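You operate a simulated robot arm through the tools that you are given. There is no shell and no other tool. Be economical: measure what you need, move in short steps, check, and stop when the job is done.

You are at the controls of a simulated robot arm. One attempt, no reset.

TASK
Put the chiller back in service at the temperature on the setting card.
Fine: slide the air mesh home, shut the header tank lid and set the dial before you start the pump.
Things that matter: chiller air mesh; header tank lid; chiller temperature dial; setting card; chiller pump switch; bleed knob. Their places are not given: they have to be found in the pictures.

The check looks at the end state, three seconds after you hand in, the way a careful person would. Anything else that was tipped, shoved, dropped, spilled or broken makes it a failure. Lids that push on must go on centred and level and be pressed home; caps that screw on are set level and turned clockwise until they are tight.

THE ROBOT
A 7-joint arm with a two-finger parallel gripper, fixed in place. Base frame: the origin is at the foot of the arm, x ahead of it, y to its left, z up. Units: mm, degrees, N and s.
With the tool pointing down near the work surface it reaches from about 120 to 560 mm from the base axis. Its first joint turns from -66.0 to 66.0 degrees. Payload 2.4 kg.
Tool frame: the origin (TCP) lies between the finger pads and is the grasp point; the fingertips stand 30 mm ahead of it; z points along the fingers, y is the line along which they close. Largest opening 94 mm; finger width 28, thickness 10; the body of the gripper, 50 by 96 mm, starts 55 mm behind the TCP.
Orientation is that of the tool frame in the base frame, as [roll, pitch, yaw] about the fixed x, y, z axes, in that order (R = Rz(yaw) Ry(pitch) Rx(roll)). With the fingers straight down and closing along the base's y, the tool's x points along the base's -x, its y along +y and its z along -z.

THE INTERFACE
- The arm moves only by the tool jog_arm. Its argument "motion" is one flat list of numbers, 7 for each row, row after row: the shift along the tool's x, y, z in mm, then the turn, a rotation vector about the tool's x, y, z in degrees, then the closure in counts, from 0 (fully open) to 255 (shut). In form: [tx, ty, tz, ax, ay, az, claw, tx, ty, tz, ax, ay, az, claw, ...]. A call has 1 to 8 rows; each row shifts and turns the commanded pose from where the row before left it, along the tool's axes as they then stand. Each row takes 0.2 s and may step no farther than 50 mm and 8.6 degrees from the row before; otherwise, or with a gripper value out of range, the whole call is refused. Where a pose cannot be reached the arm comes as near as it can. A force on the tool above 90 N (or 10 N above the force at the start of the call, whichever is more), or a blocked arm, ends the call early, and 0.2 s more pass. The fingers move at their own pace (about 153 mm/s each) and stop on an object; they squeeze with about 33 N. The grip force told is the motor's: it shows also when the fingers shut on nothing. Time passes only in rows, and 0.2 s behind the last, so rows that do not move let the fingers close. The reply holds the time, the measured pose of the TCP, the force on the tool along the base axes, the opening and the grip force, in the units named above and with some noise.
- Cameras (640 x 400 px; columns grow to the right, rows downward): "scene" is fixed at [57.8, 500, 1437.3]; the picture's right is [-0.48, -0.88, 0.00], its down [-0.54, 0.30, -0.79] and it looks along [0.69, -0.37, -0.62] (base axes); focal length 228 px, centre (320, 200). "wrist" rides on the gripper at [-37, 0, -58] in the tool frame; the picture's right is [0.00, -1.00, 0.00], its down [0.97, 0.00, -0.24] and it looks along [0.24, 0.00, 0.97] (tool axes); focal length 218 px, centre (320, 200).
- get_image(camera): a new picture of that camera. The clock stands still meanwhile.
- probe_pixels(camera, pixels): there is no depth. For up to 12 entries [column, row, z] of the newest picture of that camera ("zoom" is the newest enlarged one), the place [x, y] in the base frame at which the ray of that pixel passes the height z, good to about 2 mm. The clock stands still meanwhile.
- close_up(camera, box): a new picture of the part [left, top, right, bottom] of that camera's present view, enlarged. The clock stands still meanwhile.
- hand_in(): hands the job in; it is judged then, once.

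Go step by step. Measure first, check grasps and placings, and put right what went wrong. The budget is 80 turns and 54 pictures, counting those below and the enlarged ones. Unless the task says otherwise, let go and move clear before handing in, and close with one line.

The tools are called after "Call:" by a JSON object that holds its "op" and its "data". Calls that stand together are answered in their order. jog_arm: Moves the arm, as the interface text tells. Its arguments: {"type":"object","properties":{"motion":{"type":"array","items":{"type":"number"}}},"required":["motion"]} The other tools are called the same way: get_image (camera) takes a picture; probe_pixels (camera, pixels) gives the place at which the rays of pixels pass given heights; close_up (camera, box) takes an enlarged picture of a part of a camera's view; hand_in () hands the job in.

At the start:

```text
t: 0.0
eef_pos: [264.5, 227.9, 1309.0]
orientation: [180.0, 0.0, -180.0]
wrist_force: [1.3, 0.8, 0.9]
gripper_width: 94.1
gripper_force: 0.1
```

scene: 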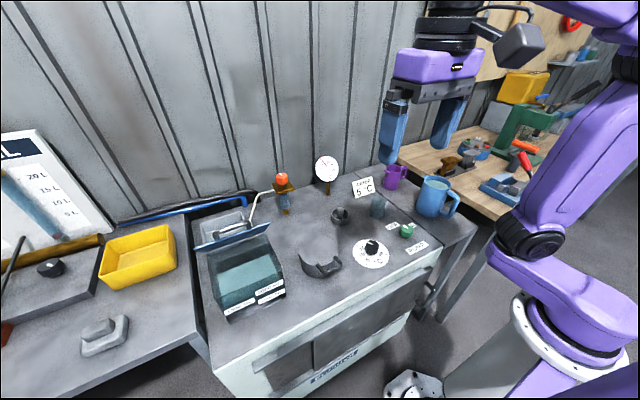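
wrist: 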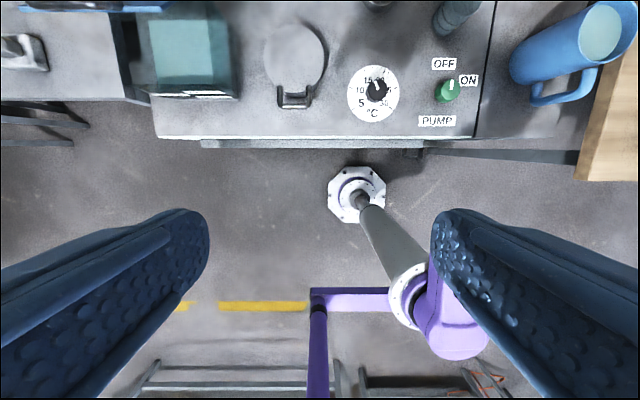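

The scene shows a bench with the dial near (371,252), card near (363,187), a tank near (245,270), and the pump switch near (407,230). I'll enlarge these regions first.

Call:
{"op": "close_up", "data": {"camera": "scene", "box": [300, 150, 460, 280]}}

Call:
{"op": "close_up", "data": {"camera": "scene", "box": [180, 160, 350, 330]}}

Call:
{"op": "close_up", "data": {"camera": "wrist", "box": [240, 0, 500, 150]}}

```text
3.08 times, centred on (380, 215) of scene
```

zoom: 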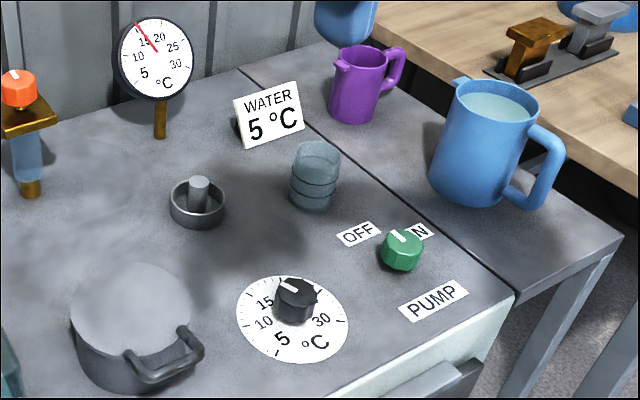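

```text
2.35 times, centred on (265, 245) of scene
```

zoom: 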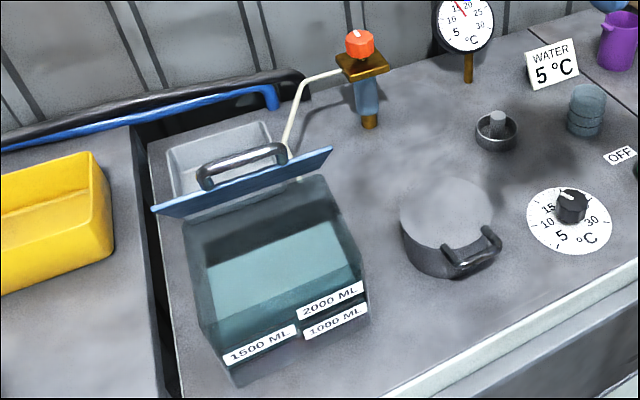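

```text
2.46 times, centred on (370, 75) of wrist
```

zoom: 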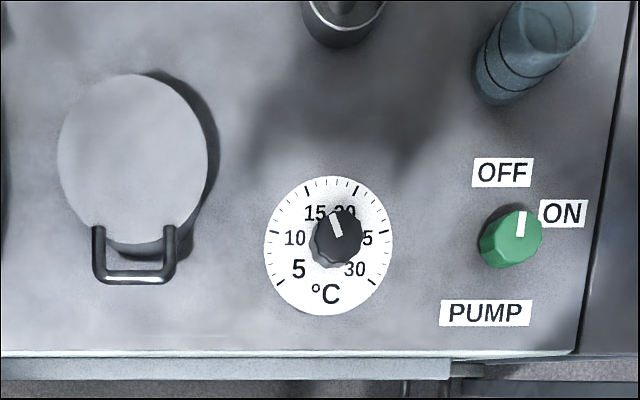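

The card reads 5 °C, the pump switch (green) points at OFF and the tank's blue hinged lid is open. I still need to find the mesh, so I'll look at the front of the cabinet.

Call:
{"op": "close_up", "data": {"camera": "scene", "box": [200, 230, 460, 400]}}

Call:
{"op": "close_up", "data": {"camera": "wrist", "box": [130, 60, 500, 240]}}

Call:
{"op": "probe_pixels", "data": {"camera": "scene", "pixels": [[371, 254, 520], [371, 247, 550], [407, 230, 540], [192, 215, 520], [443, 247, 520], [280, 372, 520], [215, 365, 520], [220, 245, 620], [270, 225, 620], [320, 268, 520], [283, 178, 620], [340, 215, 520]]}}

```text
2.35 times, centred on (330, 315) of scene
```

zoom: 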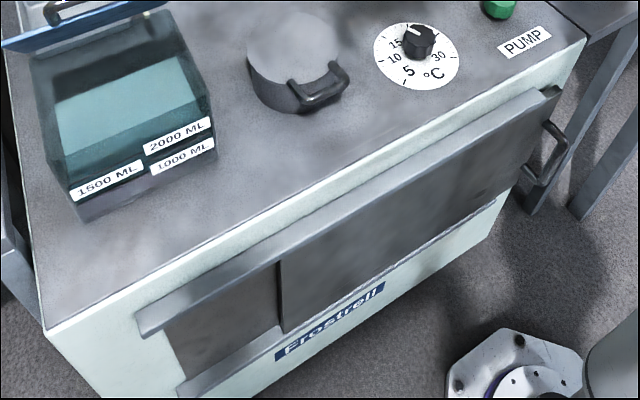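

```text
1.73 times, centred on (315, 150) of wrist
```

zoom: 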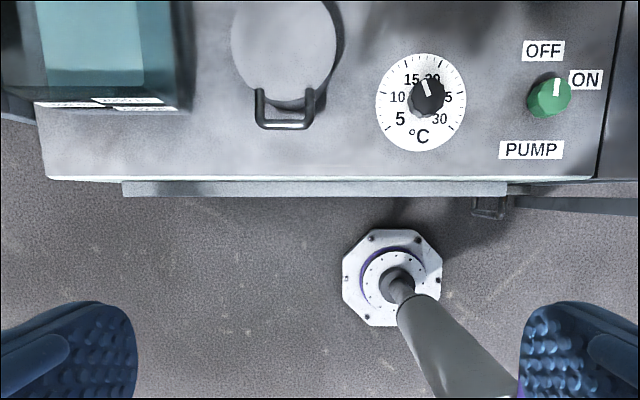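

```text
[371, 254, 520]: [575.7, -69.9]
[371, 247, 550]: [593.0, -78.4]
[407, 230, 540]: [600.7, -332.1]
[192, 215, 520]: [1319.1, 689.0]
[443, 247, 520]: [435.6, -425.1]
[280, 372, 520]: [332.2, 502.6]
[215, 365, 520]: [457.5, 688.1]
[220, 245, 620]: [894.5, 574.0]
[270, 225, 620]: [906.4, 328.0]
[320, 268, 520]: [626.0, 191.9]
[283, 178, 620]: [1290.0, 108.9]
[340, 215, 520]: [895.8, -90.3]
```

Comparing the dial's rays from both cameras, the chiller top is at z≈778, not 520. The mesh is the dark panel in front rails with a handle on its right. I'll probe at the proper heights in both cameras.

Call:
{"op": "get_image", "data": {"camera": "scene"}}

Call:
{"op": "get_image", "data": {"camera": "wrist"}}

Call:
{"op": "probe_pixels", "data": {"camera": "scene", "pixels": [[371, 254, 780], [372, 245, 800], [407, 230, 800], [192, 215, 780], [443, 247, 780], [220, 370, 780], [425, 275, 760], [420, 300, 700], [432, 290, 730], [315, 348, 720], [258, 360, 760], [282, 178, 880]]}}

Call:
{"op": "probe_pixels", "data": {"camera": "wrist", "pixels": [[374, 94, 780], [376, 88, 800], [448, 90, 800], [158, 137, 780], [472, 138, 780], [200, 147, 760], [425, 147, 760], [413, 152, 730], [280, 105, 830], [310, 105, 830], [448, 92, 780], [195, 50, 850]]}}

```text
46 pictures are left
```

scene: 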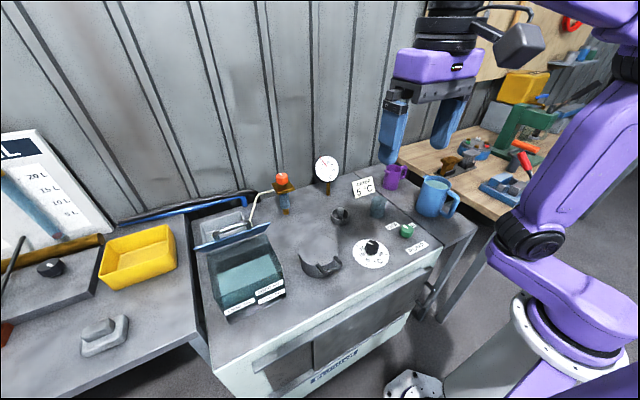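

```text
45 pictures are left
```

wrist: 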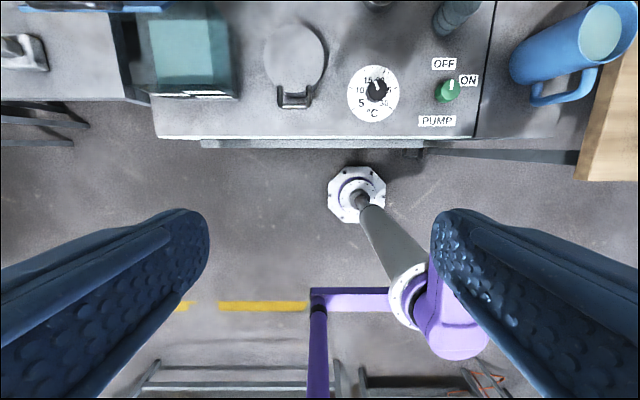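

```text
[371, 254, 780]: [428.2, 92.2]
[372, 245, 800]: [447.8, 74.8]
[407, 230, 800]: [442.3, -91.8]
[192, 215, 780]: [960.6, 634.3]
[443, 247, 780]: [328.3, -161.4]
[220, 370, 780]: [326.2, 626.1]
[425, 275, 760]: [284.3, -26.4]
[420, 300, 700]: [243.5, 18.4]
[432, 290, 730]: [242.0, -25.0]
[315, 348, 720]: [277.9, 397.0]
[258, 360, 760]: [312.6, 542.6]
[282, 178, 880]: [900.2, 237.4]
```

```text
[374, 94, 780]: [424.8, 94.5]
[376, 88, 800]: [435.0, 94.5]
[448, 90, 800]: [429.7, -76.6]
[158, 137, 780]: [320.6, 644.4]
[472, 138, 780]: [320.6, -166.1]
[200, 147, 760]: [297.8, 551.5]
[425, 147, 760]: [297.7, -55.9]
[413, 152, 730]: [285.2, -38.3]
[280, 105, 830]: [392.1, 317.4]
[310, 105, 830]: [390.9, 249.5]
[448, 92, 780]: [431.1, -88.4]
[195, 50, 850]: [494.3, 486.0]
```

z≈780 for the top fits both cameras (dial at (427,93), knob; switch at about (433,-85)). Now I'll zoom closely on the mesh handle and the lid.

Call:
{"op": "close_up", "data": {"camera": "scene", "box": [380, 250, 460, 320]}}

Call:
{"op": "close_up", "data": {"camera": "scene", "box": [185, 195, 305, 325]}}

Call:
{"op": "close_up", "data": {"camera": "scene", "box": [210, 310, 350, 400]}}

Call:
{"op": "close_up", "data": {"camera": "wrist", "box": [0, 0, 260, 160]}}

```text
5.71 times, centred on (420, 285) of scene
```

zoom: 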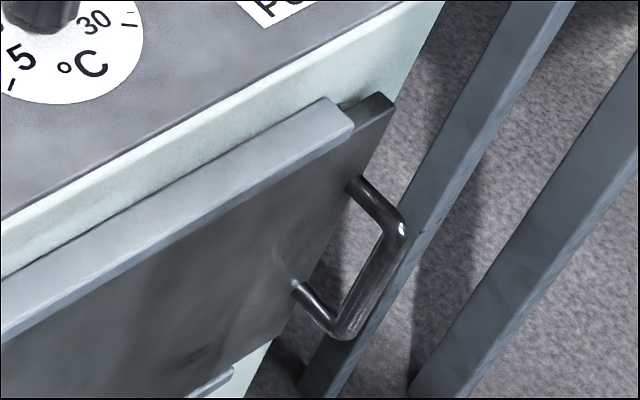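

```text
3.08 times, centred on (245, 260) of scene
```

zoom: 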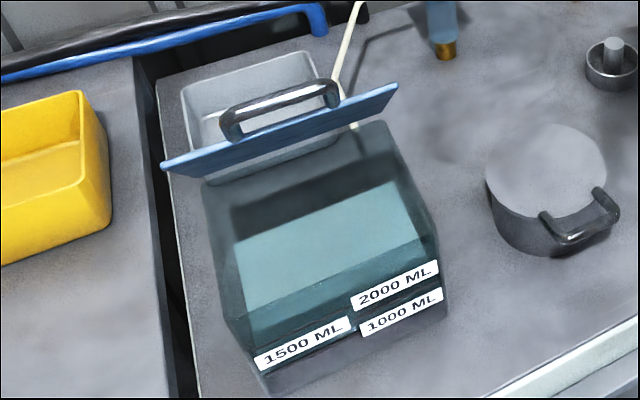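

```text
4.44 times, centred on (280, 355) of scene
```

zoom: 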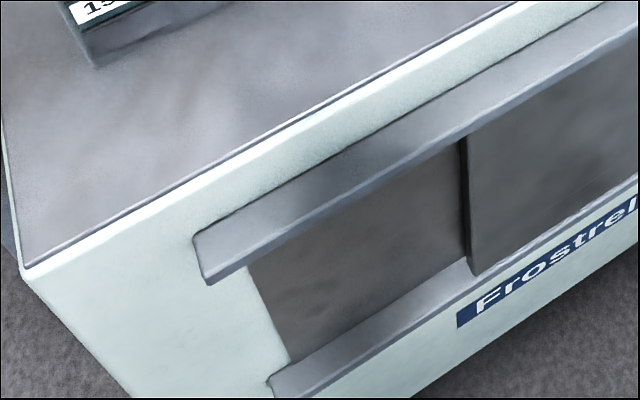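

```text
2.46 times, centred on (130, 80) of wrist
```

zoom: 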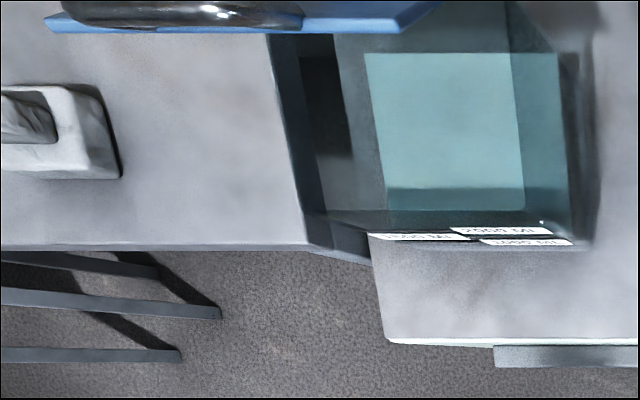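

Triangulated, the mesh panel spans roughly y −113…396 and the opening's left end is near y 550. Its vertical bar handle sits at about x 266, y −112, z 480–605, so the mesh slides +y. I'll swing the arm to the right, clear of the chiller, and then tilt it.

Call:
{"op": "jog_arm", "data": {"motion": [8, -40, 0, 0, 0, 0, 0, 8, -47, 0, 0, 0, 0, 0, 8, -47, 0, 0, 0, 0, 0, 8, -47, 0, 0, 0, 0, 0, 8, -47, 0, 0, 0, 0, 0, 8, -47, 0, 0, 0, 0, 0, 8, -47, 0, 0, 0, 0, 0, 8, -47, 0, 0, 0, 0, 0]}}

Call:
{"op": "jog_arm", "data": {"motion": [0, 0, 40, 0, -5, 0, 0, 0, 0, 40, 0, -5, 0, 0, 0, 0, 40, 0, -5, 0, 0, 0, 0, 40, 0, -5, 0, 0, 0, 0, 30, 0, -5, 0, 0, 0, 0, 30, 0, -5, 0, 0, 0, 0, 0, 0, -5, 0, 0, 0, 0, 0, 0, -5, 0, 0]}}

```text
t: 1.8
eef_pos: [198.2, -142.2, 1308.0]
orientation: [180.0, 0.1, -179.9]
wrist_force: [0.6, 0.2, 0.4]
gripper_width: 94.3
gripper_force: 0.0
```

```text
t: 3.6
eef_pos: [277.9, -152.3, 1157.7]
orientation: [-180.0, 40.0, 179.9]
wrist_force: [0.5, -0.3, 0.1]
gripper_width: 93.6
gripper_force: 0.0
out of reach, approached as far as the arm can: row 5, 6, 7, 8
```

The tilt reached 40° but the arm stopped at z 1158, probably at a local reach limit. I'll pull back in x and go down to see whether it clears.

Call:
{"op": "jog_arm", "data": {"motion": [23, 0, -19, 0, 0, 0, 0, 23, 0, -19, 0, 0, 0, 0, 29, 0, 34, 0, 0, 0, 0, 29, 0, 34, 0, 0, 0, 0]}}

Call:
{"op": "get_image", "data": {"camera": "scene"}}

```text
t: 4.6
eef_pos: [260.4, -184.1, 1154.8]
orientation: [-179.4, 37.9, -179.4]
wrist_force: [0.5, 0.4, -0.4]
gripper_width: 94.2
gripper_force: 0.1
out of reach, approached as far as the arm can: row 1, 2, 3, 4
```

```text
40 pictures are left
```

scene: 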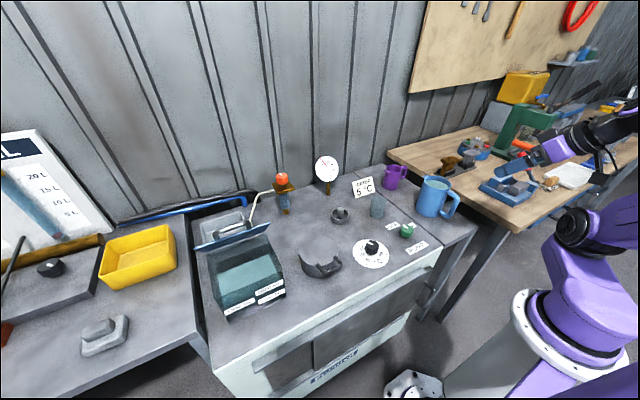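

The arm is nearing an inner reach limit at 40° tilt. I'll reduce the tilt to about 15–20° and see where it settles.

Call:
{"op": "jog_arm", "data": {"motion": [0, 0, 0, 0, 5, 0, 0, 0, 0, 0, 0, 5, 0, 0, 0, 0, 0, 0, 5, 0, 0, 0, 0, 0, 0, 5, 0, 0, 0, 0, 0, 0, 0, 0, 0]}}

```text
t: 5.8
eef_pos: [250.2, -173.8, 1148.0]
orientation: [-180.0, 20.0, 179.9]
wrist_force: [0.5, 0.0, -0.1]
gripper_width: 94.0
gripper_force: 0.1
out of reach, approached as far as the arm can: row 1
```

At 20° the arm is back within reach. I'll descend along base −z, staying at x≈245 and y≈−174.

Call:
{"op": "jog_arm", "data": {"motion": [14, 0, 37.6, 0, 0, 0, 0, 14, 0, 37.6, 0, 0, 0, 0, 14, 0, 37.6, 0, 0, 0, 0, 14, 0, 37.6, 0, 0, 0, 0, 14, 0, 37.6, 0, 0, 0, 0, 14, 0, 37.6, 0, 0, 0, 0]}}

```text
t: 7.2
eef_pos: [316.9, -204.6, 956.3]
orientation: [-179.3, 19.1, -176.2]
wrist_force: [1.6, -0.3, 0.0]
gripper_width: 94.0
gripper_force: 0.1
out of reach, approached as far as the arm can: row 2, 3, 4, 5, 6
```

The descent was forced outward because of a minimum radius at this height. I'll move out to larger radius at the right, in front of the right bench, and reduce the tilt.

Call:
{"op": "jog_arm", "data": {"motion": [17, -37, -6, 0, 5, 0, 0, 17, -37, -4, 0, 5, 0, 0, 17, -37, -3, 0, 5, 0, 0, 17, -37, 0, 0, 4, 0, 0, 0, 0, 0, 0, 0, 0, 0]}}

Call:
{"op": "get_image", "data": {"camera": "scene"}}

Call:
{"op": "get_image", "data": {"camera": "wrist"}}

```text
t: 8.4
eef_pos: [249.5, -351.3, 955.7]
orientation: [-180.0, 1.0, 180.0]
wrist_force: [-0.1, 0.8, -0.3]
gripper_width: 94.2
gripper_force: 0.0
```

```text
39 pictures are left
```

scene: 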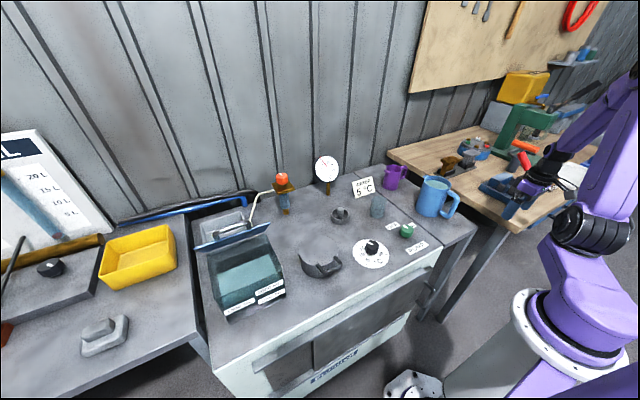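

```text
38 pictures are left
```

wrist: 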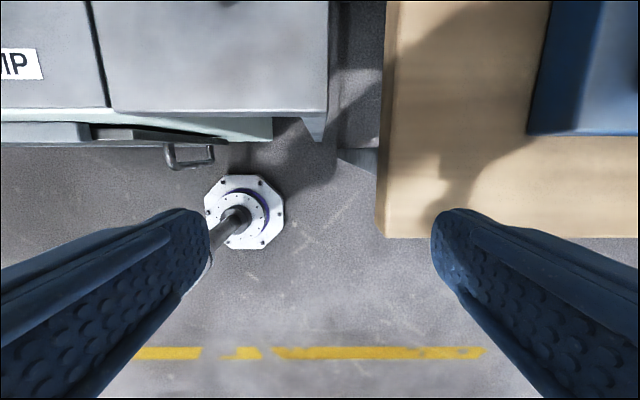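

The wooden bench corner is near y<−420, x>183, so I'll shift to y≈−290 and x≈230 with the fingers closed, then descend.

Call:
{"op": "jog_arm", "data": {"motion": [10, 30, 0, 0, 0, 0, 255, 10, 30, 0, 0, 0, 0, 255, 0, 0, 40, 0, 0, 0, 255, 0, 0, 40, 0, 0, 0, 255, 0, 0, 40, 0, 0, 0, 255, 0, 0, 40, 0, 0, 0, 255]}}

```text
t: 9.8
eef_pos: [270.0, -276.9, 793.7]
orientation: [179.9, 1.0, -172.0]
wrist_force: [-4.9, -2.3, 0.0]
gripper_width: 0.0
gripper_force: 32.9
```

The pose has drifted (x 270, yaw −172) with a small force, so I'll look before continuing.

Call:
{"op": "get_image", "data": {"camera": "scene"}}

Call:
{"op": "jog_arm", "data": {"motion": [0, 0, 0, 0, 0, 0, 255]}}

```text
37 pictures are left
```

scene: 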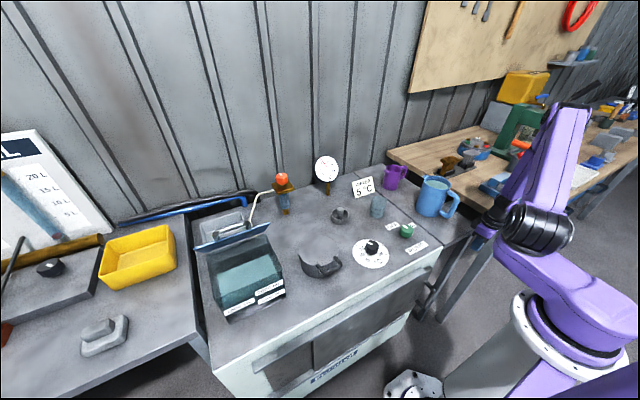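

```text
t: 10.2
eef_pos: [233.9, -293.9, 794.2]
orientation: [-180.0, 0.9, 180.0]
wrist_force: [0.0, 0.4, 0.2]
gripper_width: 0.0
gripper_force: 33.2
```

It was only a joint-motion lag, and the pose is now as commanded. I'll continue down.

Call:
{"op": "jog_arm", "data": {"motion": [0, 0, 40, 0, 0, 0, 255, 0, 0, 40, 0, 0, 0, 255, 0, 0, 40, 0, 0, 0, 255, 0, 0, 40, 0, 0, 0, 255, 0, 0, 0, 0, 0, 0, 255]}}

Call:
{"op": "get_image", "data": {"camera": "wrist"}}

Call:
{"op": "get_image", "data": {"camera": "scene"}}

```text
t: 11.4
eef_pos: [237.2, -291.2, 633.5]
orientation: [180.0, 1.0, -179.9]
wrist_force: [-0.7, 1.2, -0.3]
gripper_width: 0.0
gripper_force: 33.4
```

```text
36 pictures are left
```

wrist: 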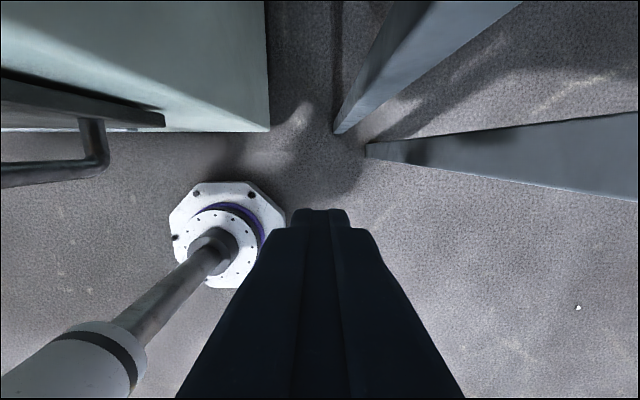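

```text
35 pictures are left
```

scene: 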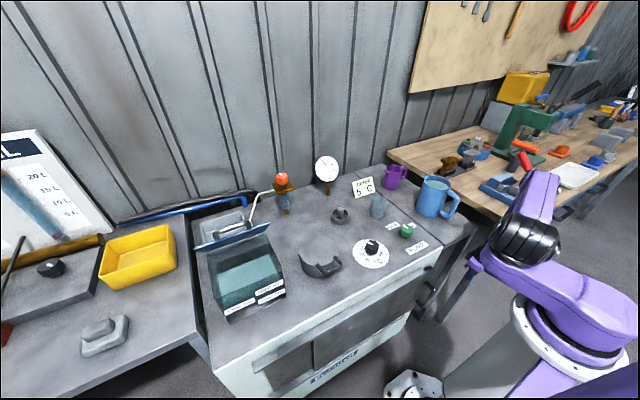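

The handle bar is vertical, with its lower corner at wrist pixel (105,165), consistent with x≈262, y≈−105. I'll tilt 20° and go to a point just to its right, at about (262,−150,590).

Call:
{"op": "jog_arm", "data": {"motion": [0, 0, 0, 0, -5, 0, 255, 0, 0, 0, 0, -5, 0, 255, 0, 0, 0, 0, -5, 0, 255, 0, 0, 0, 0, -5, 0, 255, 0, 0, 0, 0, 0, 0, 255]}}

```text
t: 12.6
eef_pos: [237.0, -290.4, 634.8]
orientation: [-179.9, 21.0, -180.0]
wrist_force: [-0.6, 0.2, -0.9]
gripper_width: 0.2
gripper_force: 32.8
```

The tilt works here. I'll move in.

Call:
{"op": "jog_arm", "data": {"motion": [0, 35, 12.3, 0, 0, 0, 255, -1, 35, 12.3, 0, 0, 0, 255, -1, 35, 12.3, 0, 0, 0, 255, -1, 30, 12.3, 0, 0, 0, 255, 0, 0, 0, 0, 0, 0, 255]}}

Call:
{"op": "get_image", "data": {"camera": "wrist"}}

Call:
{"op": "get_image", "data": {"camera": "scene"}}

```text
t: 13.8
eef_pos: [260.0, -169.5, 584.6]
orientation: [179.6, 21.0, 179.9]
wrist_force: [-0.1, 1.1, -0.2]
gripper_width: 0.0
gripper_force: 33.0
out of reach, approached as far as the arm can: row 4
```

```text
34 pictures are left
```

wrist: 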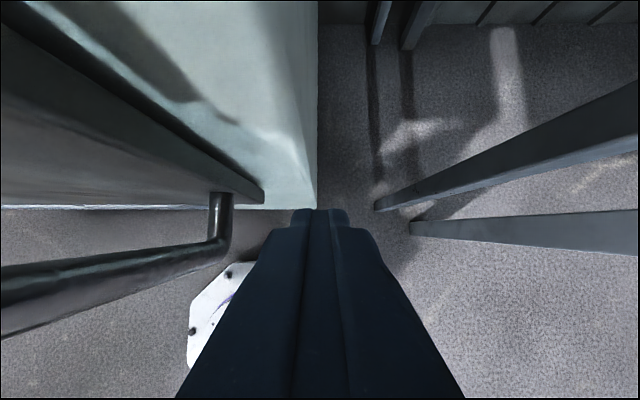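

```text
33 pictures are left
```

scene: 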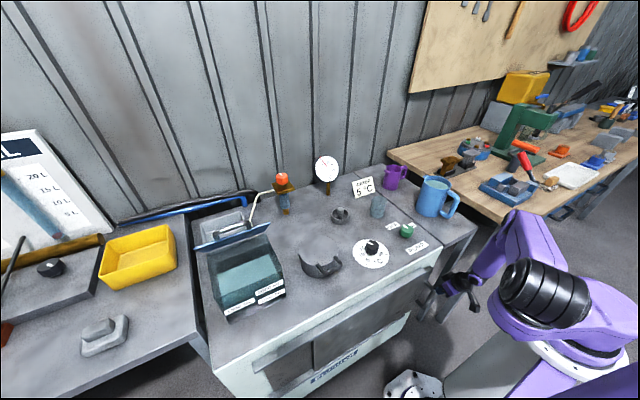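

The arm is just right of the handle at (260,−169,585), but the tilt pushes it to the inner reach limit. I'll reduce tilt to 10° and raise to z≈595, then step toward the bar.

Call:
{"op": "jog_arm", "data": {"motion": [0, 0, -5, 0, 5, 0, 255, 0, 0, -5, 0, 6, 0, 255, 3, 10, 0, 0, 0, 0, 255, 0, 10, 0, 0, 0, 0, 255, 0, 0, 0, 0, 0, 0, 255]}}

```text
t: 15.0
eef_pos: [254.2, -150.9, 594.1]
orientation: [179.6, 9.9, 180.0]
wrist_force: [-0.2, -0.4, -0.5]
gripper_width: 0.0
gripper_force: 32.9
```

It reached (254,−151,594). I'll now push +y and watch the force.

Call:
{"op": "jog_arm", "data": {"motion": [0, 12, 0, 0, 0, 0, 255, 0, 12, 0, 0, 0, 0, 255, 0, 12, 0, 0, 0, 0, 255, 0, 12, 0, 0, 0, 0, 255]}}

Call:
{"op": "get_image", "data": {"camera": "wrist"}}

Call:
{"op": "close_up", "data": {"camera": "scene", "box": [210, 240, 460, 400]}}

```text
t: 15.8
eef_pos: [263.4, -144.2, 590.8]
orientation: [179.7, 9.3, -180.0]
wrist_force: [-15.0, 1.4, 29.4]
gripper_width: 0.1
gripper_force: 33.3
out of reach, approached as far as the arm can: row 1, 2, 3
stopped in row 3: the force on the tool passed its limit (the readings are from after the stop); the commanded pose is now the measured one
```

```text
32 pictures are left
```

wrist: 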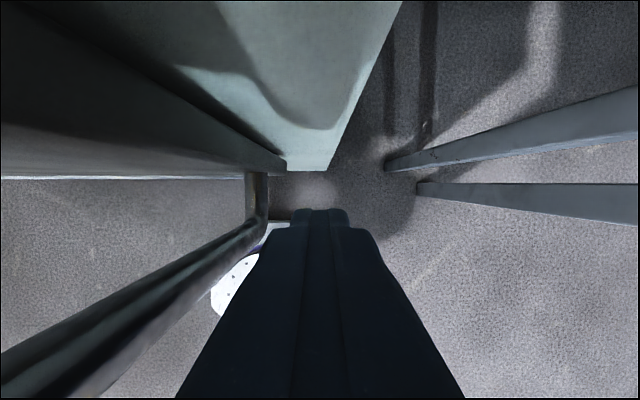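

```text
2.50 times, centred on (335, 320) of scene
```

zoom: 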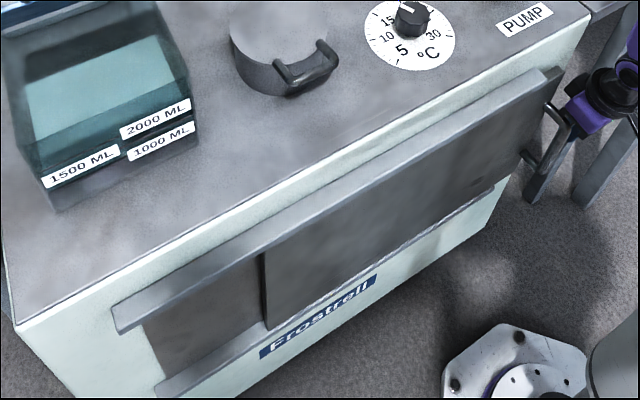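

The IK is at its inner limit and the gripper body touched the handle top, per the upward 29 N. The fitted inner limit relaxes lower down, so I'll back off and go straight-down at about (246,−190,545). From there the gripper body's side will push the bar.

Call:
{"op": "jog_arm", "data": {"motion": [0, -25, -3, 0, 0, 0, 255, 0, -25, 0, 0, 0, 0, 255, 15, 0, 0, 0, 4, 0, 255, 0, 0, 10, 0, 5, 0, 255, 0, 0, 25, 0, 0, 0, 255, 0, 0, 15, 0, 0, 0, 255, 0, 0, 0, 0, 0, 0, 255]}}

Call:
{"op": "get_image", "data": {"camera": "wrist"}}

```text
t: 17.4
eef_pos: [251.9, -193.4, 540.1]
orientation: [179.8, 0.3, 180.0]
wrist_force: [-0.5, 0.4, -0.8]
gripper_width: 0.0
gripper_force: 33.2
```

```text
30 pictures are left
```

wrist: 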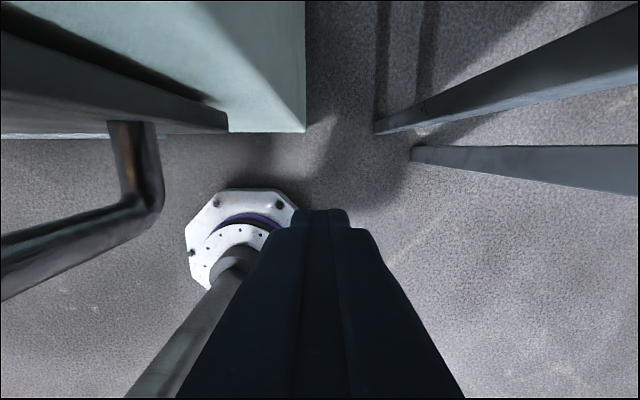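

The bar is at x≈258 in this view. I'll push +y with the body at this height.

Call:
{"op": "jog_arm", "data": {"motion": [0, 15, 0, 0, 0, 0, 255, 0, 15, 0, 0, 0, 0, 255, 0, 15, 0, 0, 0, 0, 255, 0, 15, 0, 0, 0, 0, 255, 0, 15, 0, 0, 0, 0, 255, 0, 0, 0, 0, 0, 0, 255]}}

Call:
{"op": "close_up", "data": {"camera": "scene", "box": [210, 240, 460, 400]}}

```text
t: 18.8
eef_pos: [249.8, -116.3, 540.6]
orientation: [179.6, 0.3, -180.0]
wrist_force: [0.2, 0.4, 0.9]
gripper_width: 0.2
gripper_force: 32.5
```

```text
2.50 times, centred on (335, 320) of scene
```

zoom: 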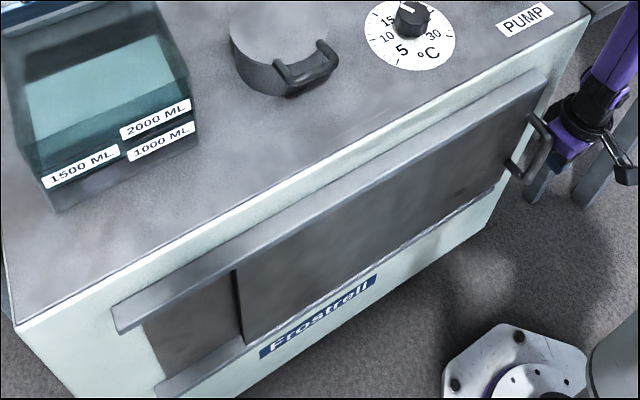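

The panel is sliding: its left edge moved from zoom column 263 to 238. I'll keep pushing.

Call:
{"op": "jog_arm", "data": {"motion": [0, 15, 0, 0, 0, 0, 255, 0, 15, 0, 0, 0, 0, 255, 0, 15, 0, 0, 0, 0, 255, 0, 15, 0, 0, 0, 0, 255, 0, 10, 0, 0, 0, 0, 255, 0, 0, 0, 0, 0, 0, 255]}}

Call:
{"op": "close_up", "data": {"camera": "scene", "box": [210, 240, 460, 400]}}

```text
t: 20.2
eef_pos: [264.7, -84.1, 533.1]
orientation: [179.4, 0.2, -179.9]
wrist_force: [-0.5, -0.3, 0.8]
gripper_width: 0.0
gripper_force: 32.8
out of reach, approached as far as the arm can: row 1, 2, 3, 4, 5
```

```text
2.50 times, centred on (335, 320) of scene
```

zoom: 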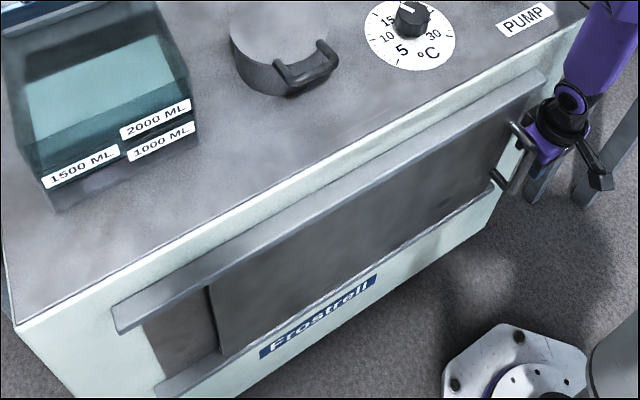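

The panel is about halfway, but straight-down the arm is at its inner radius of about 277. I'll back off and tilt the tool about 60° sideways so it points +y. That keeps the wrist at a larger radius while the fingertips push the bar.

Call:
{"op": "jog_arm", "data": {"motion": [3, -30, -10, 0, 0, 0, 255, 0, -30, -10, 0, 0, 0, 255, 0, 0, 0, -7.5, 0, 0, 255, 0, 0, 0, -7.5, 0, 0, 255, 0, 0, 0, -7.5, 0, 0, 255, 0, 0, 0, -7.5, 0, 0, 255, 0, 0, 0, -7.5, 0, 0, 255, 0, 0, 0, 0, 0, 0, 255]}}

Call:
{"op": "jog_arm", "data": {"motion": [0, 0, 0, -7.5, 0, 0, 255, 0, 0, 0, -7.5, 0, 0, 255, 0, 0, 0, -7.5, 0, 0, 255, 0, 0, 0, 0, 0, 0, 255]}}

Call:
{"op": "get_image", "data": {"camera": "scene"}}

Call:
{"op": "get_image", "data": {"camera": "wrist"}}

```text
t: 22.0
eef_pos: [260.5, -144.3, 553.2]
orientation: [142.0, 0.4, 180.0]
wrist_force: [-0.5, 0.6, 0.8]
gripper_width: 0.2
gripper_force: 33.4
```

```text
t: 23.0
eef_pos: [249.3, -140.1, 592.4]
orientation: [119.6, 0.3, 180.0]
wrist_force: [-0.7, -0.1, -0.4]
gripper_width: 0.1
gripper_force: 33.1
out of reach, approached as far as the arm can: row 2, 3
```

```text
27 pictures are left
```

scene: 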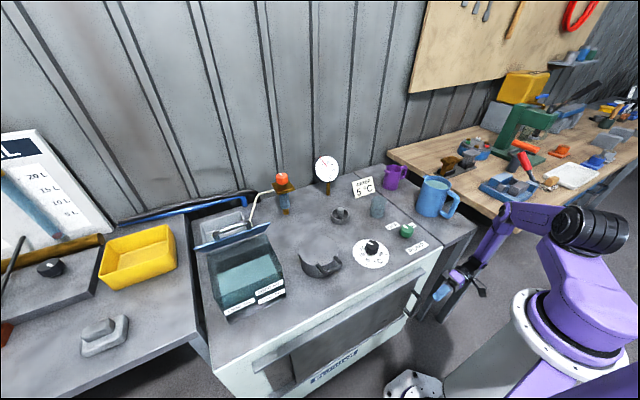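

```text
26 pictures are left
```

wrist: 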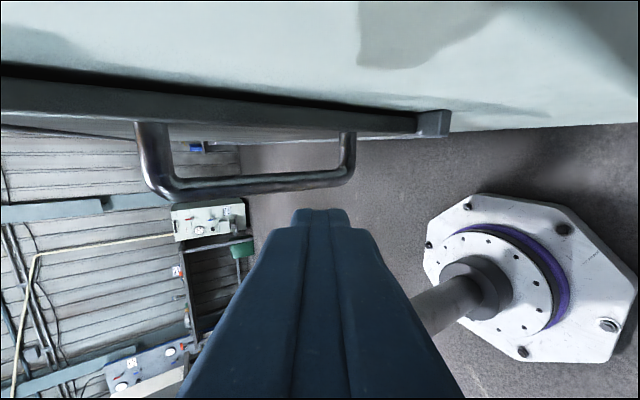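

The tool is tilted 60° at (249,−140,592) and the bar lies straight ahead of the tips. I'll push along base +y.

Call:
{"op": "jog_arm", "data": {"motion": [-3, 10, 17.4, 0, 0, 0, 255, -3, 10, 17.4, 0, 0, 0, 255, 0, 10, 17.4, 0, 0, 0, 255, 0, 7.5, 13, 0, 0, 0, 255, 0, 7.5, 13, 0, 0, 0, 255, 0, 0, 0, 0, 0, 0, 255]}}

Call:
{"op": "get_image", "data": {"camera": "wrist"}}

```text
t: 24.4
eef_pos: [255.1, -50.9, 591.9]
orientation: [119.8, 0.3, -180.0]
wrist_force: [-0.3, -0.7, 1.2]
gripper_width: 0.0
gripper_force: 32.8
```

```text
25 pictures are left
```

wrist: 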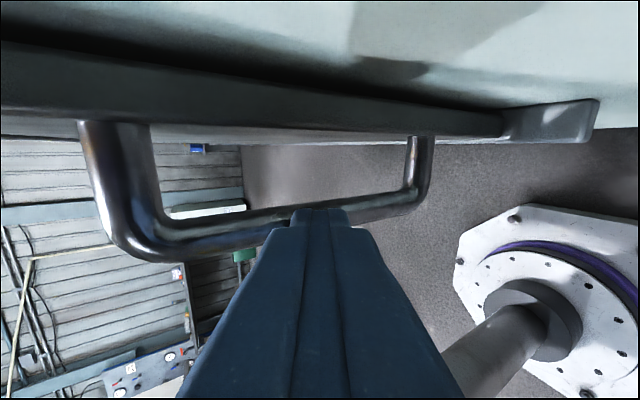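

Good: the tip is on the bar at pixel (320,215), and there's no reach problem. I'll continue the push.

Call:
{"op": "jog_arm", "data": {"motion": [0, 7.5, 13, 0, 0, 0, 255, 0, 7.5, 13, 0, 0, 0, 255, 0, 7.5, 13, 0, 0, 0, 255, 0, 5, 8.7, 0, 0, 0, 255, 0, 0, 0, 0, 0, 0, 255]}}

Call:
{"op": "close_up", "data": {"camera": "scene", "box": [210, 240, 460, 400]}}

```text
t: 25.6
eef_pos: [256.4, 1.8, 592.5]
orientation: [119.9, 0.6, 179.8]
wrist_force: [-16.8, -31.6, 9.7]
gripper_width: 0.1
gripper_force: 33.3
```

```text
2.50 times, centred on (335, 320) of scene
```

zoom: 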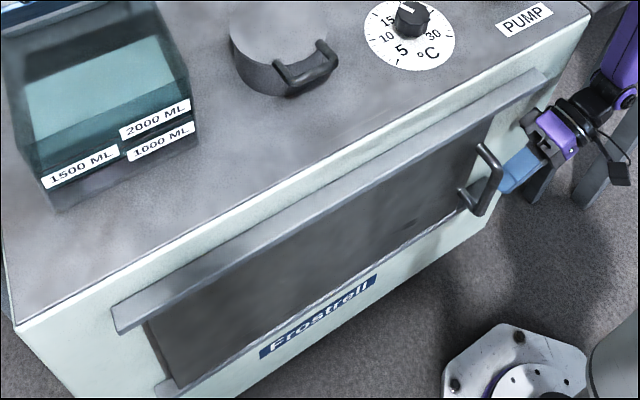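

The panel covers the opening and there's a 32 N reaction, so it is likely at its stop. I'll press once more to confirm.

Call:
{"op": "jog_arm", "data": {"motion": [0, 4, 7, 0, 0, 0, 255, 0, 0, 0, 0, 0, 0, 255]}}

Call:
{"op": "close_up", "data": {"camera": "scene", "box": [210, 310, 350, 400]}}

```text
t: 26.0
eef_pos: [256.2, 2.2, 592.9]
orientation: [120.6, 0.9, -180.0]
wrist_force: [-6.6, -11.0, 4.1]
gripper_width: 0.0
gripper_force: 33.0
stopped in row 2: the force on the tool passed its limit (the readings are from after the stop); the commanded pose is now the measured one
```

```text
4.44 times, centred on (280, 355) of scene
```

zoom: 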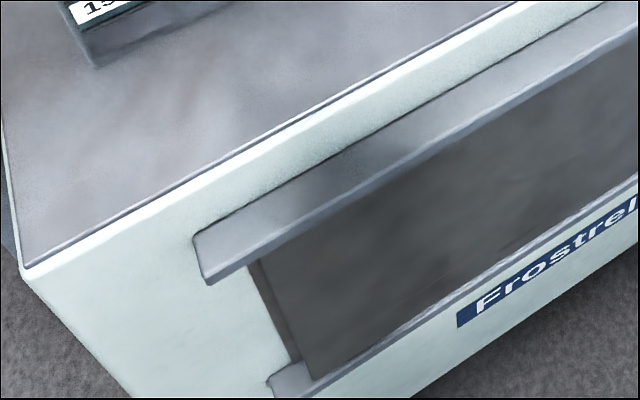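

The mesh is hard against its stop (y stalls at 2.2). I'll retreat −y and untilt.

Call:
{"op": "jog_arm", "data": {"motion": [0, -18, -31, 0, 0, 0, 255, 0, -18, -31, 0, 0, 0, 255, 0, -18, -31, 0, 0, 0, 255, 0, -18, -31, 0, 0, 0, 255, 0, -15, -26, 0, 0, 0, 255, 0, 0, 0, 7.5, 0, 0, 255, 0, 0, 0, 7.5, 0, 0, 255, 0, 0, 0, 7.5, 0, 0, 255]}}

Call:
{"op": "jog_arm", "data": {"motion": [0, 0, 0, 7.5, 0, 0, 255, 0, 0, 0, 7.5, 0, 0, 255, 0, 0, 0, 7.5, 0, 0, 255, 0, 0, 0, 7.5, 0, 0, 255, 0, 0, 0, 7.5, 0, 0, 255, 20, -45, 0, 0, 0, 0, 255, 0, -45, 0, 0, 0, 0, 255, 0, 0, 0, 0, 0, 0, 255]}}

```text
t: 27.8
eef_pos: [258.1, -170.6, 593.9]
orientation: [143.1, 0.9, -179.8]
wrist_force: [-0.2, -0.8, -0.5]
gripper_width: 0.0
gripper_force: 33.0
```

```text
t: 29.6
eef_pos: [237.9, -261.4, 593.1]
orientation: [-179.5, 0.9, -179.9]
wrist_force: [0.3, 0.1, 0.3]
gripper_width: 0.0
gripper_force: 33.1
```

The arm is clear, so I'll rise along the same column.

Call:
{"op": "jog_arm", "data": {"motion": [0, -40, -20, 0, 0, 0, 255, 0, -30, -35, 0, 0, 0, 255, 0, 0, -45, 0, 0, 0, 255, 0, 0, -45, 0, 0, 0, 255, 0, 0, -45, 0, 0, 0, 255, 0, 0, -45, 0, 0, 0, 255, 0, 0, -45, 0, 0, 0, 255, 0, 0, -45, 0, 0, 0, 255]}}

Call:
{"op": "jog_arm", "data": {"motion": [0, 0, -45, 0, 0, 0, 255, 0, 0, -45, 0, 0, 0, 255, 0, 0, -45, 0, 0, 0, 255, 0, 0, -45, 0, 0, 0, 255, -20, 45, 0, 0, 0, 0, 255, -20, 45, 0, 0, 0, 0, 255, 0, 48, 0, 0, 0, 0, 255, 0, 48, 0, 0, 0, 0, 255]}}

Call:
{"op": "jog_arm", "data": {"motion": [0, 48, 0, 0, 0, 0, 255, 0, 48, 0, 0, 0, 0, 255, 0, 48, 0, 0, 0, 0, 255, 0, 48, 0, 0, 0, 0, 255, 0, 48, 0, 0, 0, 0, 255, 0, 48, 0, 0, 0, 0, 255, 0, 48, 0, 0, 0, 0, 255, 0, 48, 0, 0, 0, 0, 255]}}

```text
t: 31.4
eef_pos: [231.6, -327.2, 921.1]
orientation: [-179.7, 0.9, -179.8]
wrist_force: [-0.3, 0.2, -0.6]
gripper_width: 0.0
gripper_force: 33.0
```

```text
t: 33.2
eef_pos: [269.6, -139.1, 1098.8]
orientation: [-179.5, 0.9, -180.0]
wrist_force: [-0.4, -0.9, 0.9]
gripper_width: 0.0
gripper_force: 32.7
```

```text
t: 35.0
eef_pos: [268.6, 245.6, 1094.5]
orientation: [-179.5, 1.0, -179.9]
wrist_force: [0.6, -0.2, -0.1]
gripper_width: 0.1
gripper_force: 33.0
```

Now I'll move toward the tank and tilt forward for a better view of the lid.

Call:
{"op": "jog_arm", "data": {"motion": [-20, 45, 0, 0, -5, 0, 255, -20, 45, 0, 0, -5, 0, 255, -20, 45, -8, 0, -5, 0, 255, -20, 35, -8, 0, -5, 0, 255, 0, 0, 0, 0, 0, 0, 255]}}

Call:
{"op": "get_image", "data": {"camera": "wrist"}}

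```text
t: 36.2
eef_pos: [341.9, 414.7, 1120.3]
orientation: [-179.5, 20.9, -179.6]
wrist_force: [0.5, -0.6, 0.5]
gripper_width: 0.2
gripper_force: 33.2
```

```text
22 pictures are left
```

wrist: 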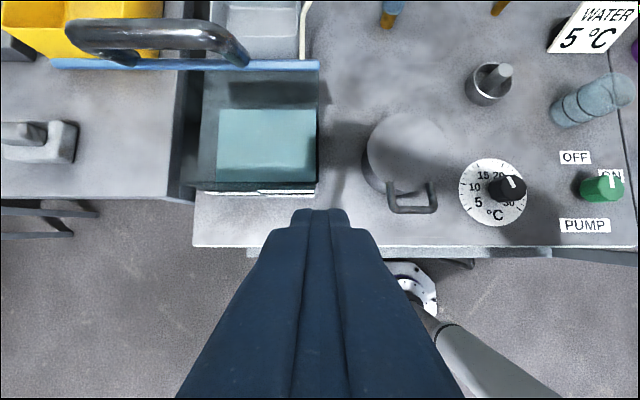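

Triangulating the lid from both cameras gives the hinge at the tank's back (x≈586, z≈900). The free edge is raised about 50° at around (475, 415–590, 1040), with the handle on top. I'll move above the free edge on its right part, then press down.

Call:
{"op": "jog_arm", "data": {"motion": [-35, 6, 5.3, 0, 0, 0, 255, -35, 6, 5.3, 0, 0, 0, 255, -35, 7, 5.3, 0, 0, 0, 255, -35, 7, 5.3, 0, 0, 0, 255, 0, 0, 0, 0, 0, 0, 255]}}

Call:
{"op": "get_image", "data": {"camera": "wrist"}}

Call:
{"op": "close_up", "data": {"camera": "scene", "box": [150, 120, 350, 320]}}

```text
t: 37.4
eef_pos: [480.8, 441.6, 1151.7]
orientation: [-179.5, 20.9, -179.6]
wrist_force: [0.6, -0.1, -0.2]
gripper_width: 0.2
gripper_force: 32.6
```

```text
21 pictures are left
```

wrist: 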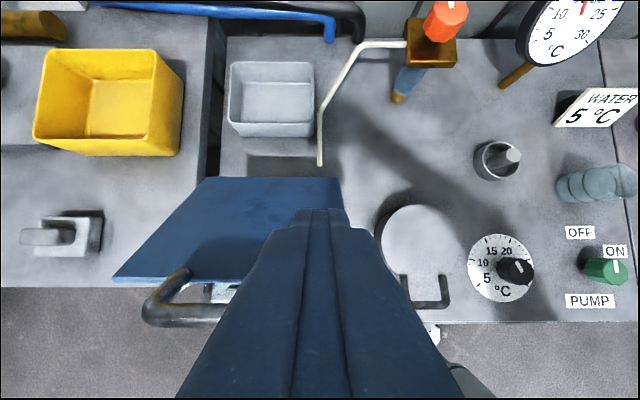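

```text
2.00 times, centred on (250, 220) of scene
```

zoom: 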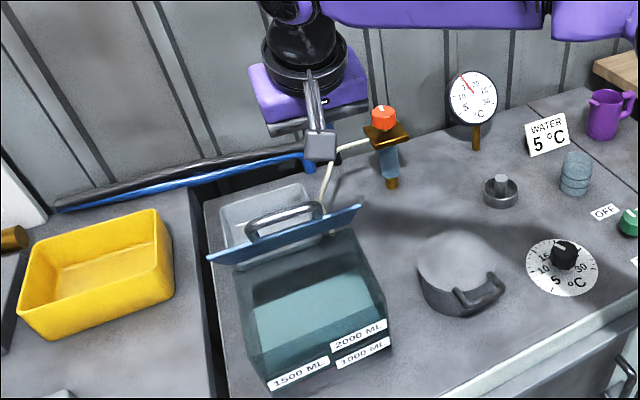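

From above, the lid plate shows its hinge at row 178, its free edge at row ~283 and the handle near the free edge at columns 150–240. I'll shift to y≈430, clear of the handle leg, and descend.

Call:
{"op": "jog_arm", "data": {"motion": [7.2, -11, 18.7, 0, 0, 0, 255, 7.2, 0, 18.7, 0, 0, 0, 255, 7.2, 0, 18.7, 0, 0, 0, 255, 7.2, 0, 18.7, 0, 0, 0, 255, 5.4, 0, 14, 0, 0, 0, 255, 0, 0, 0, 0, 0, 0, 255]}}

Call:
{"op": "get_image", "data": {"camera": "wrist"}}

Call:
{"op": "close_up", "data": {"camera": "scene", "box": [150, 120, 350, 320]}}

```text
t: 38.8
eef_pos: [481.1, 429.6, 1055.0]
orientation: [-179.5, 20.9, -179.7]
wrist_force: [1.1, 0.0, 0.1]
gripper_width: 0.0
gripper_force: 33.4
```

```text
19 pictures are left
```

wrist: 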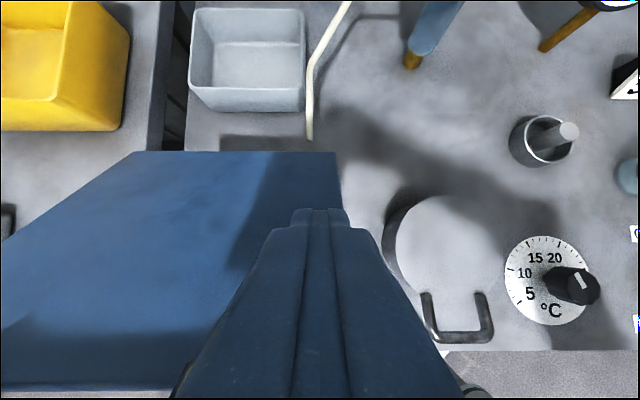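

```text
2.00 times, centred on (250, 220) of scene
```

zoom: 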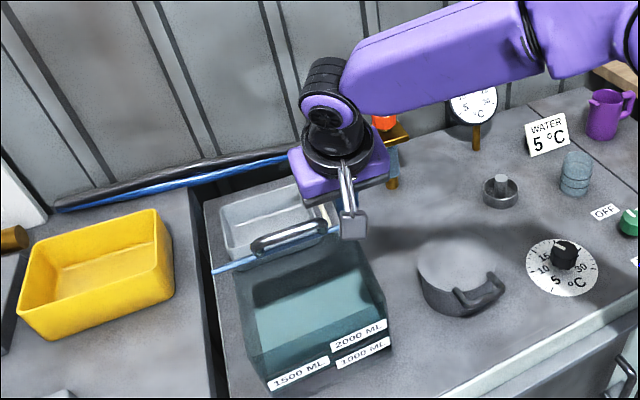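

The lid is rotating down under the fingertips. I'll continue down while drawing slightly toward −x to follow its arc.

Call:
{"op": "jog_arm", "data": {"motion": [14.6, 0, 15.8, 0, 0, 0, 255, 14.6, 0, 15.8, 0, 0, 0, 255, 14.6, 0, 15.8, 0, 0, 0, 255, 14.6, 0, 15.8, 0, 0, 0, 255, 0, 0, 0, 0, 0, 0, 255]}}

Call:
{"op": "close_up", "data": {"camera": "scene", "box": [150, 120, 350, 320]}}

```text
t: 40.0
eef_pos: [448.9, 428.5, 975.5]
orientation: [-179.5, 20.9, -179.7]
wrist_force: [0.0, 0.1, 0.1]
gripper_width: 0.1
gripper_force: 32.9
```

```text
2.00 times, centred on (250, 220) of scene
```

zoom: 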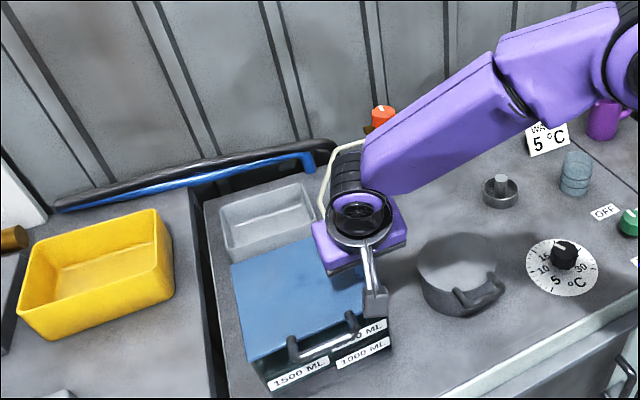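

The lid has dropped shut. I'll press down gently near the front until I feel it.

Call:
{"op": "jog_arm", "data": {"motion": [4.3, 0, 11.2, 0, 0, 0, 255, 4.3, 0, 11.2, 0, 0, 0, 255, 3, 0, 7.5, 0, 0, 0, 255, 2, 0, 5, 0, 0, 0, 255, 2, 0, 5, 0, 0, 0, 255, 2, 0, 5, 0, 0, 0, 255, 0, 0, 0, 0, 0, 0, 255]}}

```text
t: 40.6
eef_pos: [453.9, 436.4, 975.0]
orientation: [178.9, 22.6, 180.0]
wrist_force: [-3.9, -3.3, 13.7]
gripper_width: 0.1
gripper_force: 33.1
stopped in row 2: the force on the tool passed its limit (the readings are from after the stop); the commanded pose is now the measured one
```

There's contact at tip z≈946. I'll check whether the lid is flush.

Call:
{"op": "jog_arm", "data": {"motion": [-7, 0, -19, 0, 0, 0, 255, -14, 0, -37, 0, 0, 0, 255, -14, 0, -37, 0, 0, 0, 255, 30, -30, -20, 0, 0, 0, 255, 30, -30, -20, 0, 0, 0, 255]}}

Call:
{"op": "close_up", "data": {"camera": "scene", "box": [180, 190, 320, 330]}}

Call:
{"op": "get_image", "data": {"camera": "wrist"}}

```text
t: 41.8
eef_pos: [380.1, 371.4, 1084.9]
orientation: [179.1, 22.4, 179.9]
wrist_force: [-1.0, 0.0, -0.5]
gripper_width: 0.0
gripper_force: 32.9
```

```text
2.86 times, centred on (250, 260) of scene
```

zoom: 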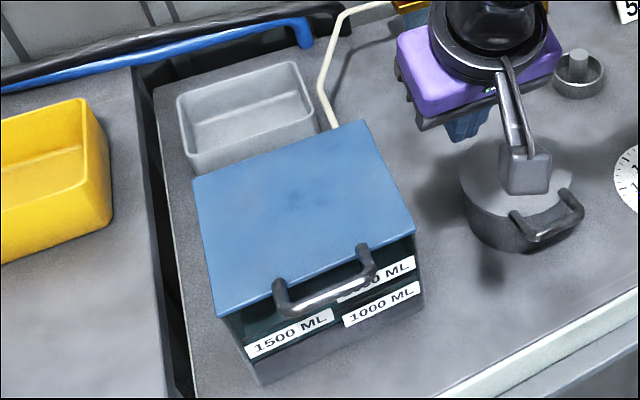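

```text
15 pictures are left
```

wrist: 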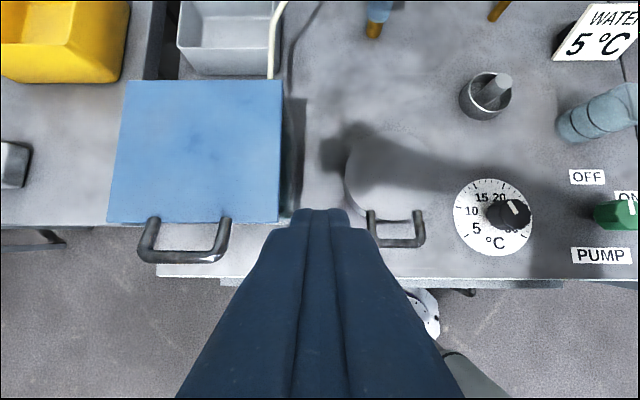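

The lid is shut flush. Now I'll go straight over the dial for a good view, with the tool untilted and the gripper open.

Call:
{"op": "jog_arm", "data": {"motion": [0, -46, 0, 0, 5.6, 0, 0, 0, -46, 0, 0, 5.6, 0, 0, 0, -46, 0, 0, 5.6, 0, 0, 0, -46, 0, 0, 5.6, 0, 0, 0, -46, 0, 1, 0, 0, 0, 0, -46, 0, 0, 0, 0, 0, 0, 0, 40, 0, 0, 0, 0, 0, 0, 40, 0, 0, 0, 0]}}

Call:
{"op": "close_up", "data": {"camera": "wrist", "box": [220, 75, 520, 262]}}

Call:
{"op": "probe_pixels", "data": {"camera": "zoom", "pixels": [[320, 200, 780]]}}

```text
t: 43.6
eef_pos: [381.2, 95.2, 1002.4]
orientation: [-179.8, 0.0, -179.7]
wrist_force: [0.3, 0.9, 0.0]
gripper_width: 93.6
gripper_force: 0.0
```

```text
2.13 times, centred on (370, 168) of wrist
```

zoom: 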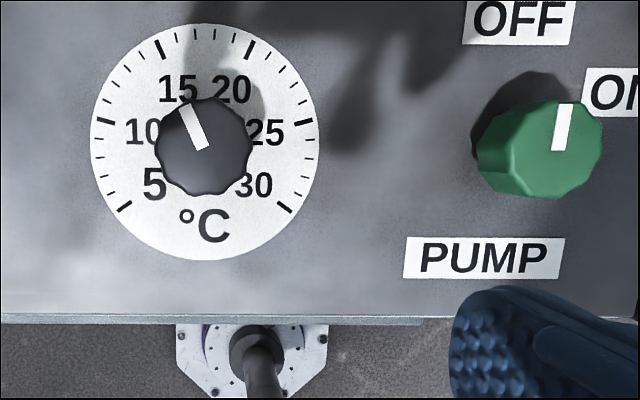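

```text
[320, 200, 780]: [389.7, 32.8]
```

The dial pointer is at 15 (about −25°) and the 5 mark is at about −128°. It therefore needs about 103° counter-clockwise seen from above, i.e. negative tool az. I'll get the exact centres first.

Call:
{"op": "probe_pixels", "data": {"camera": "zoom", "pixels": [[205, 142, 780], [204, 147, 830], [123, 206, 780], [286, 208, 780], [160, 50, 780], [250, 50, 780], [185, 105, 830], [206, 148, 830], [555, 140, 830], [520, 22, 780], [620, 92, 780], [484, 262, 780]]}}

Call:
{"op": "jog_arm", "data": {"motion": [0, 0, 0, 0, 0, 7.5, 0, 0, 0, 0, 0, 0, 7.5, 0, 0, 0, 0, 0, 0, 7.5, 0, 0, 0, 0, 0, 0, 7.5, 0, 0, 0, 0, 0, 0, 7.5, 0, 0, 0, 0, 0, 0, 7.5, 0, 0, 0, 0, 0, 0, 0, 0]}}

```text
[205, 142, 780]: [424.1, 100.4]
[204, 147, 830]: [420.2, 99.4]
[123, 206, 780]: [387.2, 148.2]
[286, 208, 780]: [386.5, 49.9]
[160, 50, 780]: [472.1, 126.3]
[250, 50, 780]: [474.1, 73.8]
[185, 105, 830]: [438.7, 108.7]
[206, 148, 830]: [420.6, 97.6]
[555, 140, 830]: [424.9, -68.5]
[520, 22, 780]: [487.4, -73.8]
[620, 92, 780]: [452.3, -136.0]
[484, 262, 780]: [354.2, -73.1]
```

```text
t: 45.2
eef_pos: [382.2, 97.9, 1002.5]
orientation: [-180.0, 0.1, 135.2]
wrist_force: [0.0, 0.0, -0.4]
gripper_width: 93.9
gripper_force: 0.1
```

The dial centre is about (420.5,99) with ticks at 50° per 5 °C, so I need about 100°. I'll move above the knob, descend to z≈820, and grasp.

Call:
{"op": "jog_arm", "data": {"motion": [-26.5, 27.9, 20, 0, 0, 0, 0, 0, 0, 45, 0, 0, 0, 0, 0, 0, 45, 0, 0, 0, 0, 0, 0, 40, 0, 0, 0, 0, 0, 0, 20, 0, 0, 0, 0, 0, 0, 12, 0, 0, 0, 0, 0, 0, 0, 0, 0, 0, 0]}}

Call:
{"op": "get_image", "data": {"camera": "wrist"}}

```text
t: 46.6
eef_pos: [420.9, 98.5, 830.7]
orientation: [-179.9, 0.2, 135.6]
wrist_force: [-5.8, -0.2, 20.8]
gripper_width: 91.4
gripper_force: 0.0
stopped in row 6: the force on the tool passed its limit (the readings are from after the stop); the commanded pose is now the measured one
```

```text
13 pictures are left
```

wrist: 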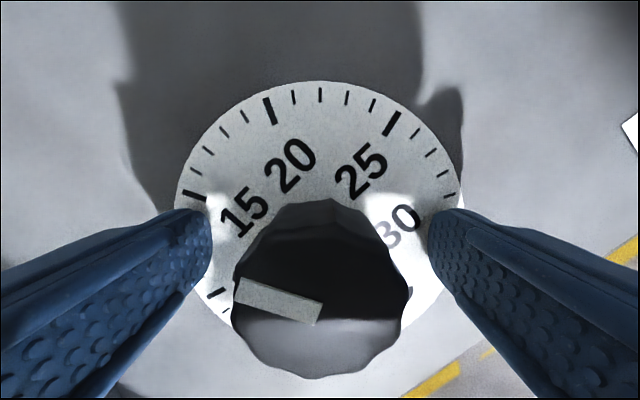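

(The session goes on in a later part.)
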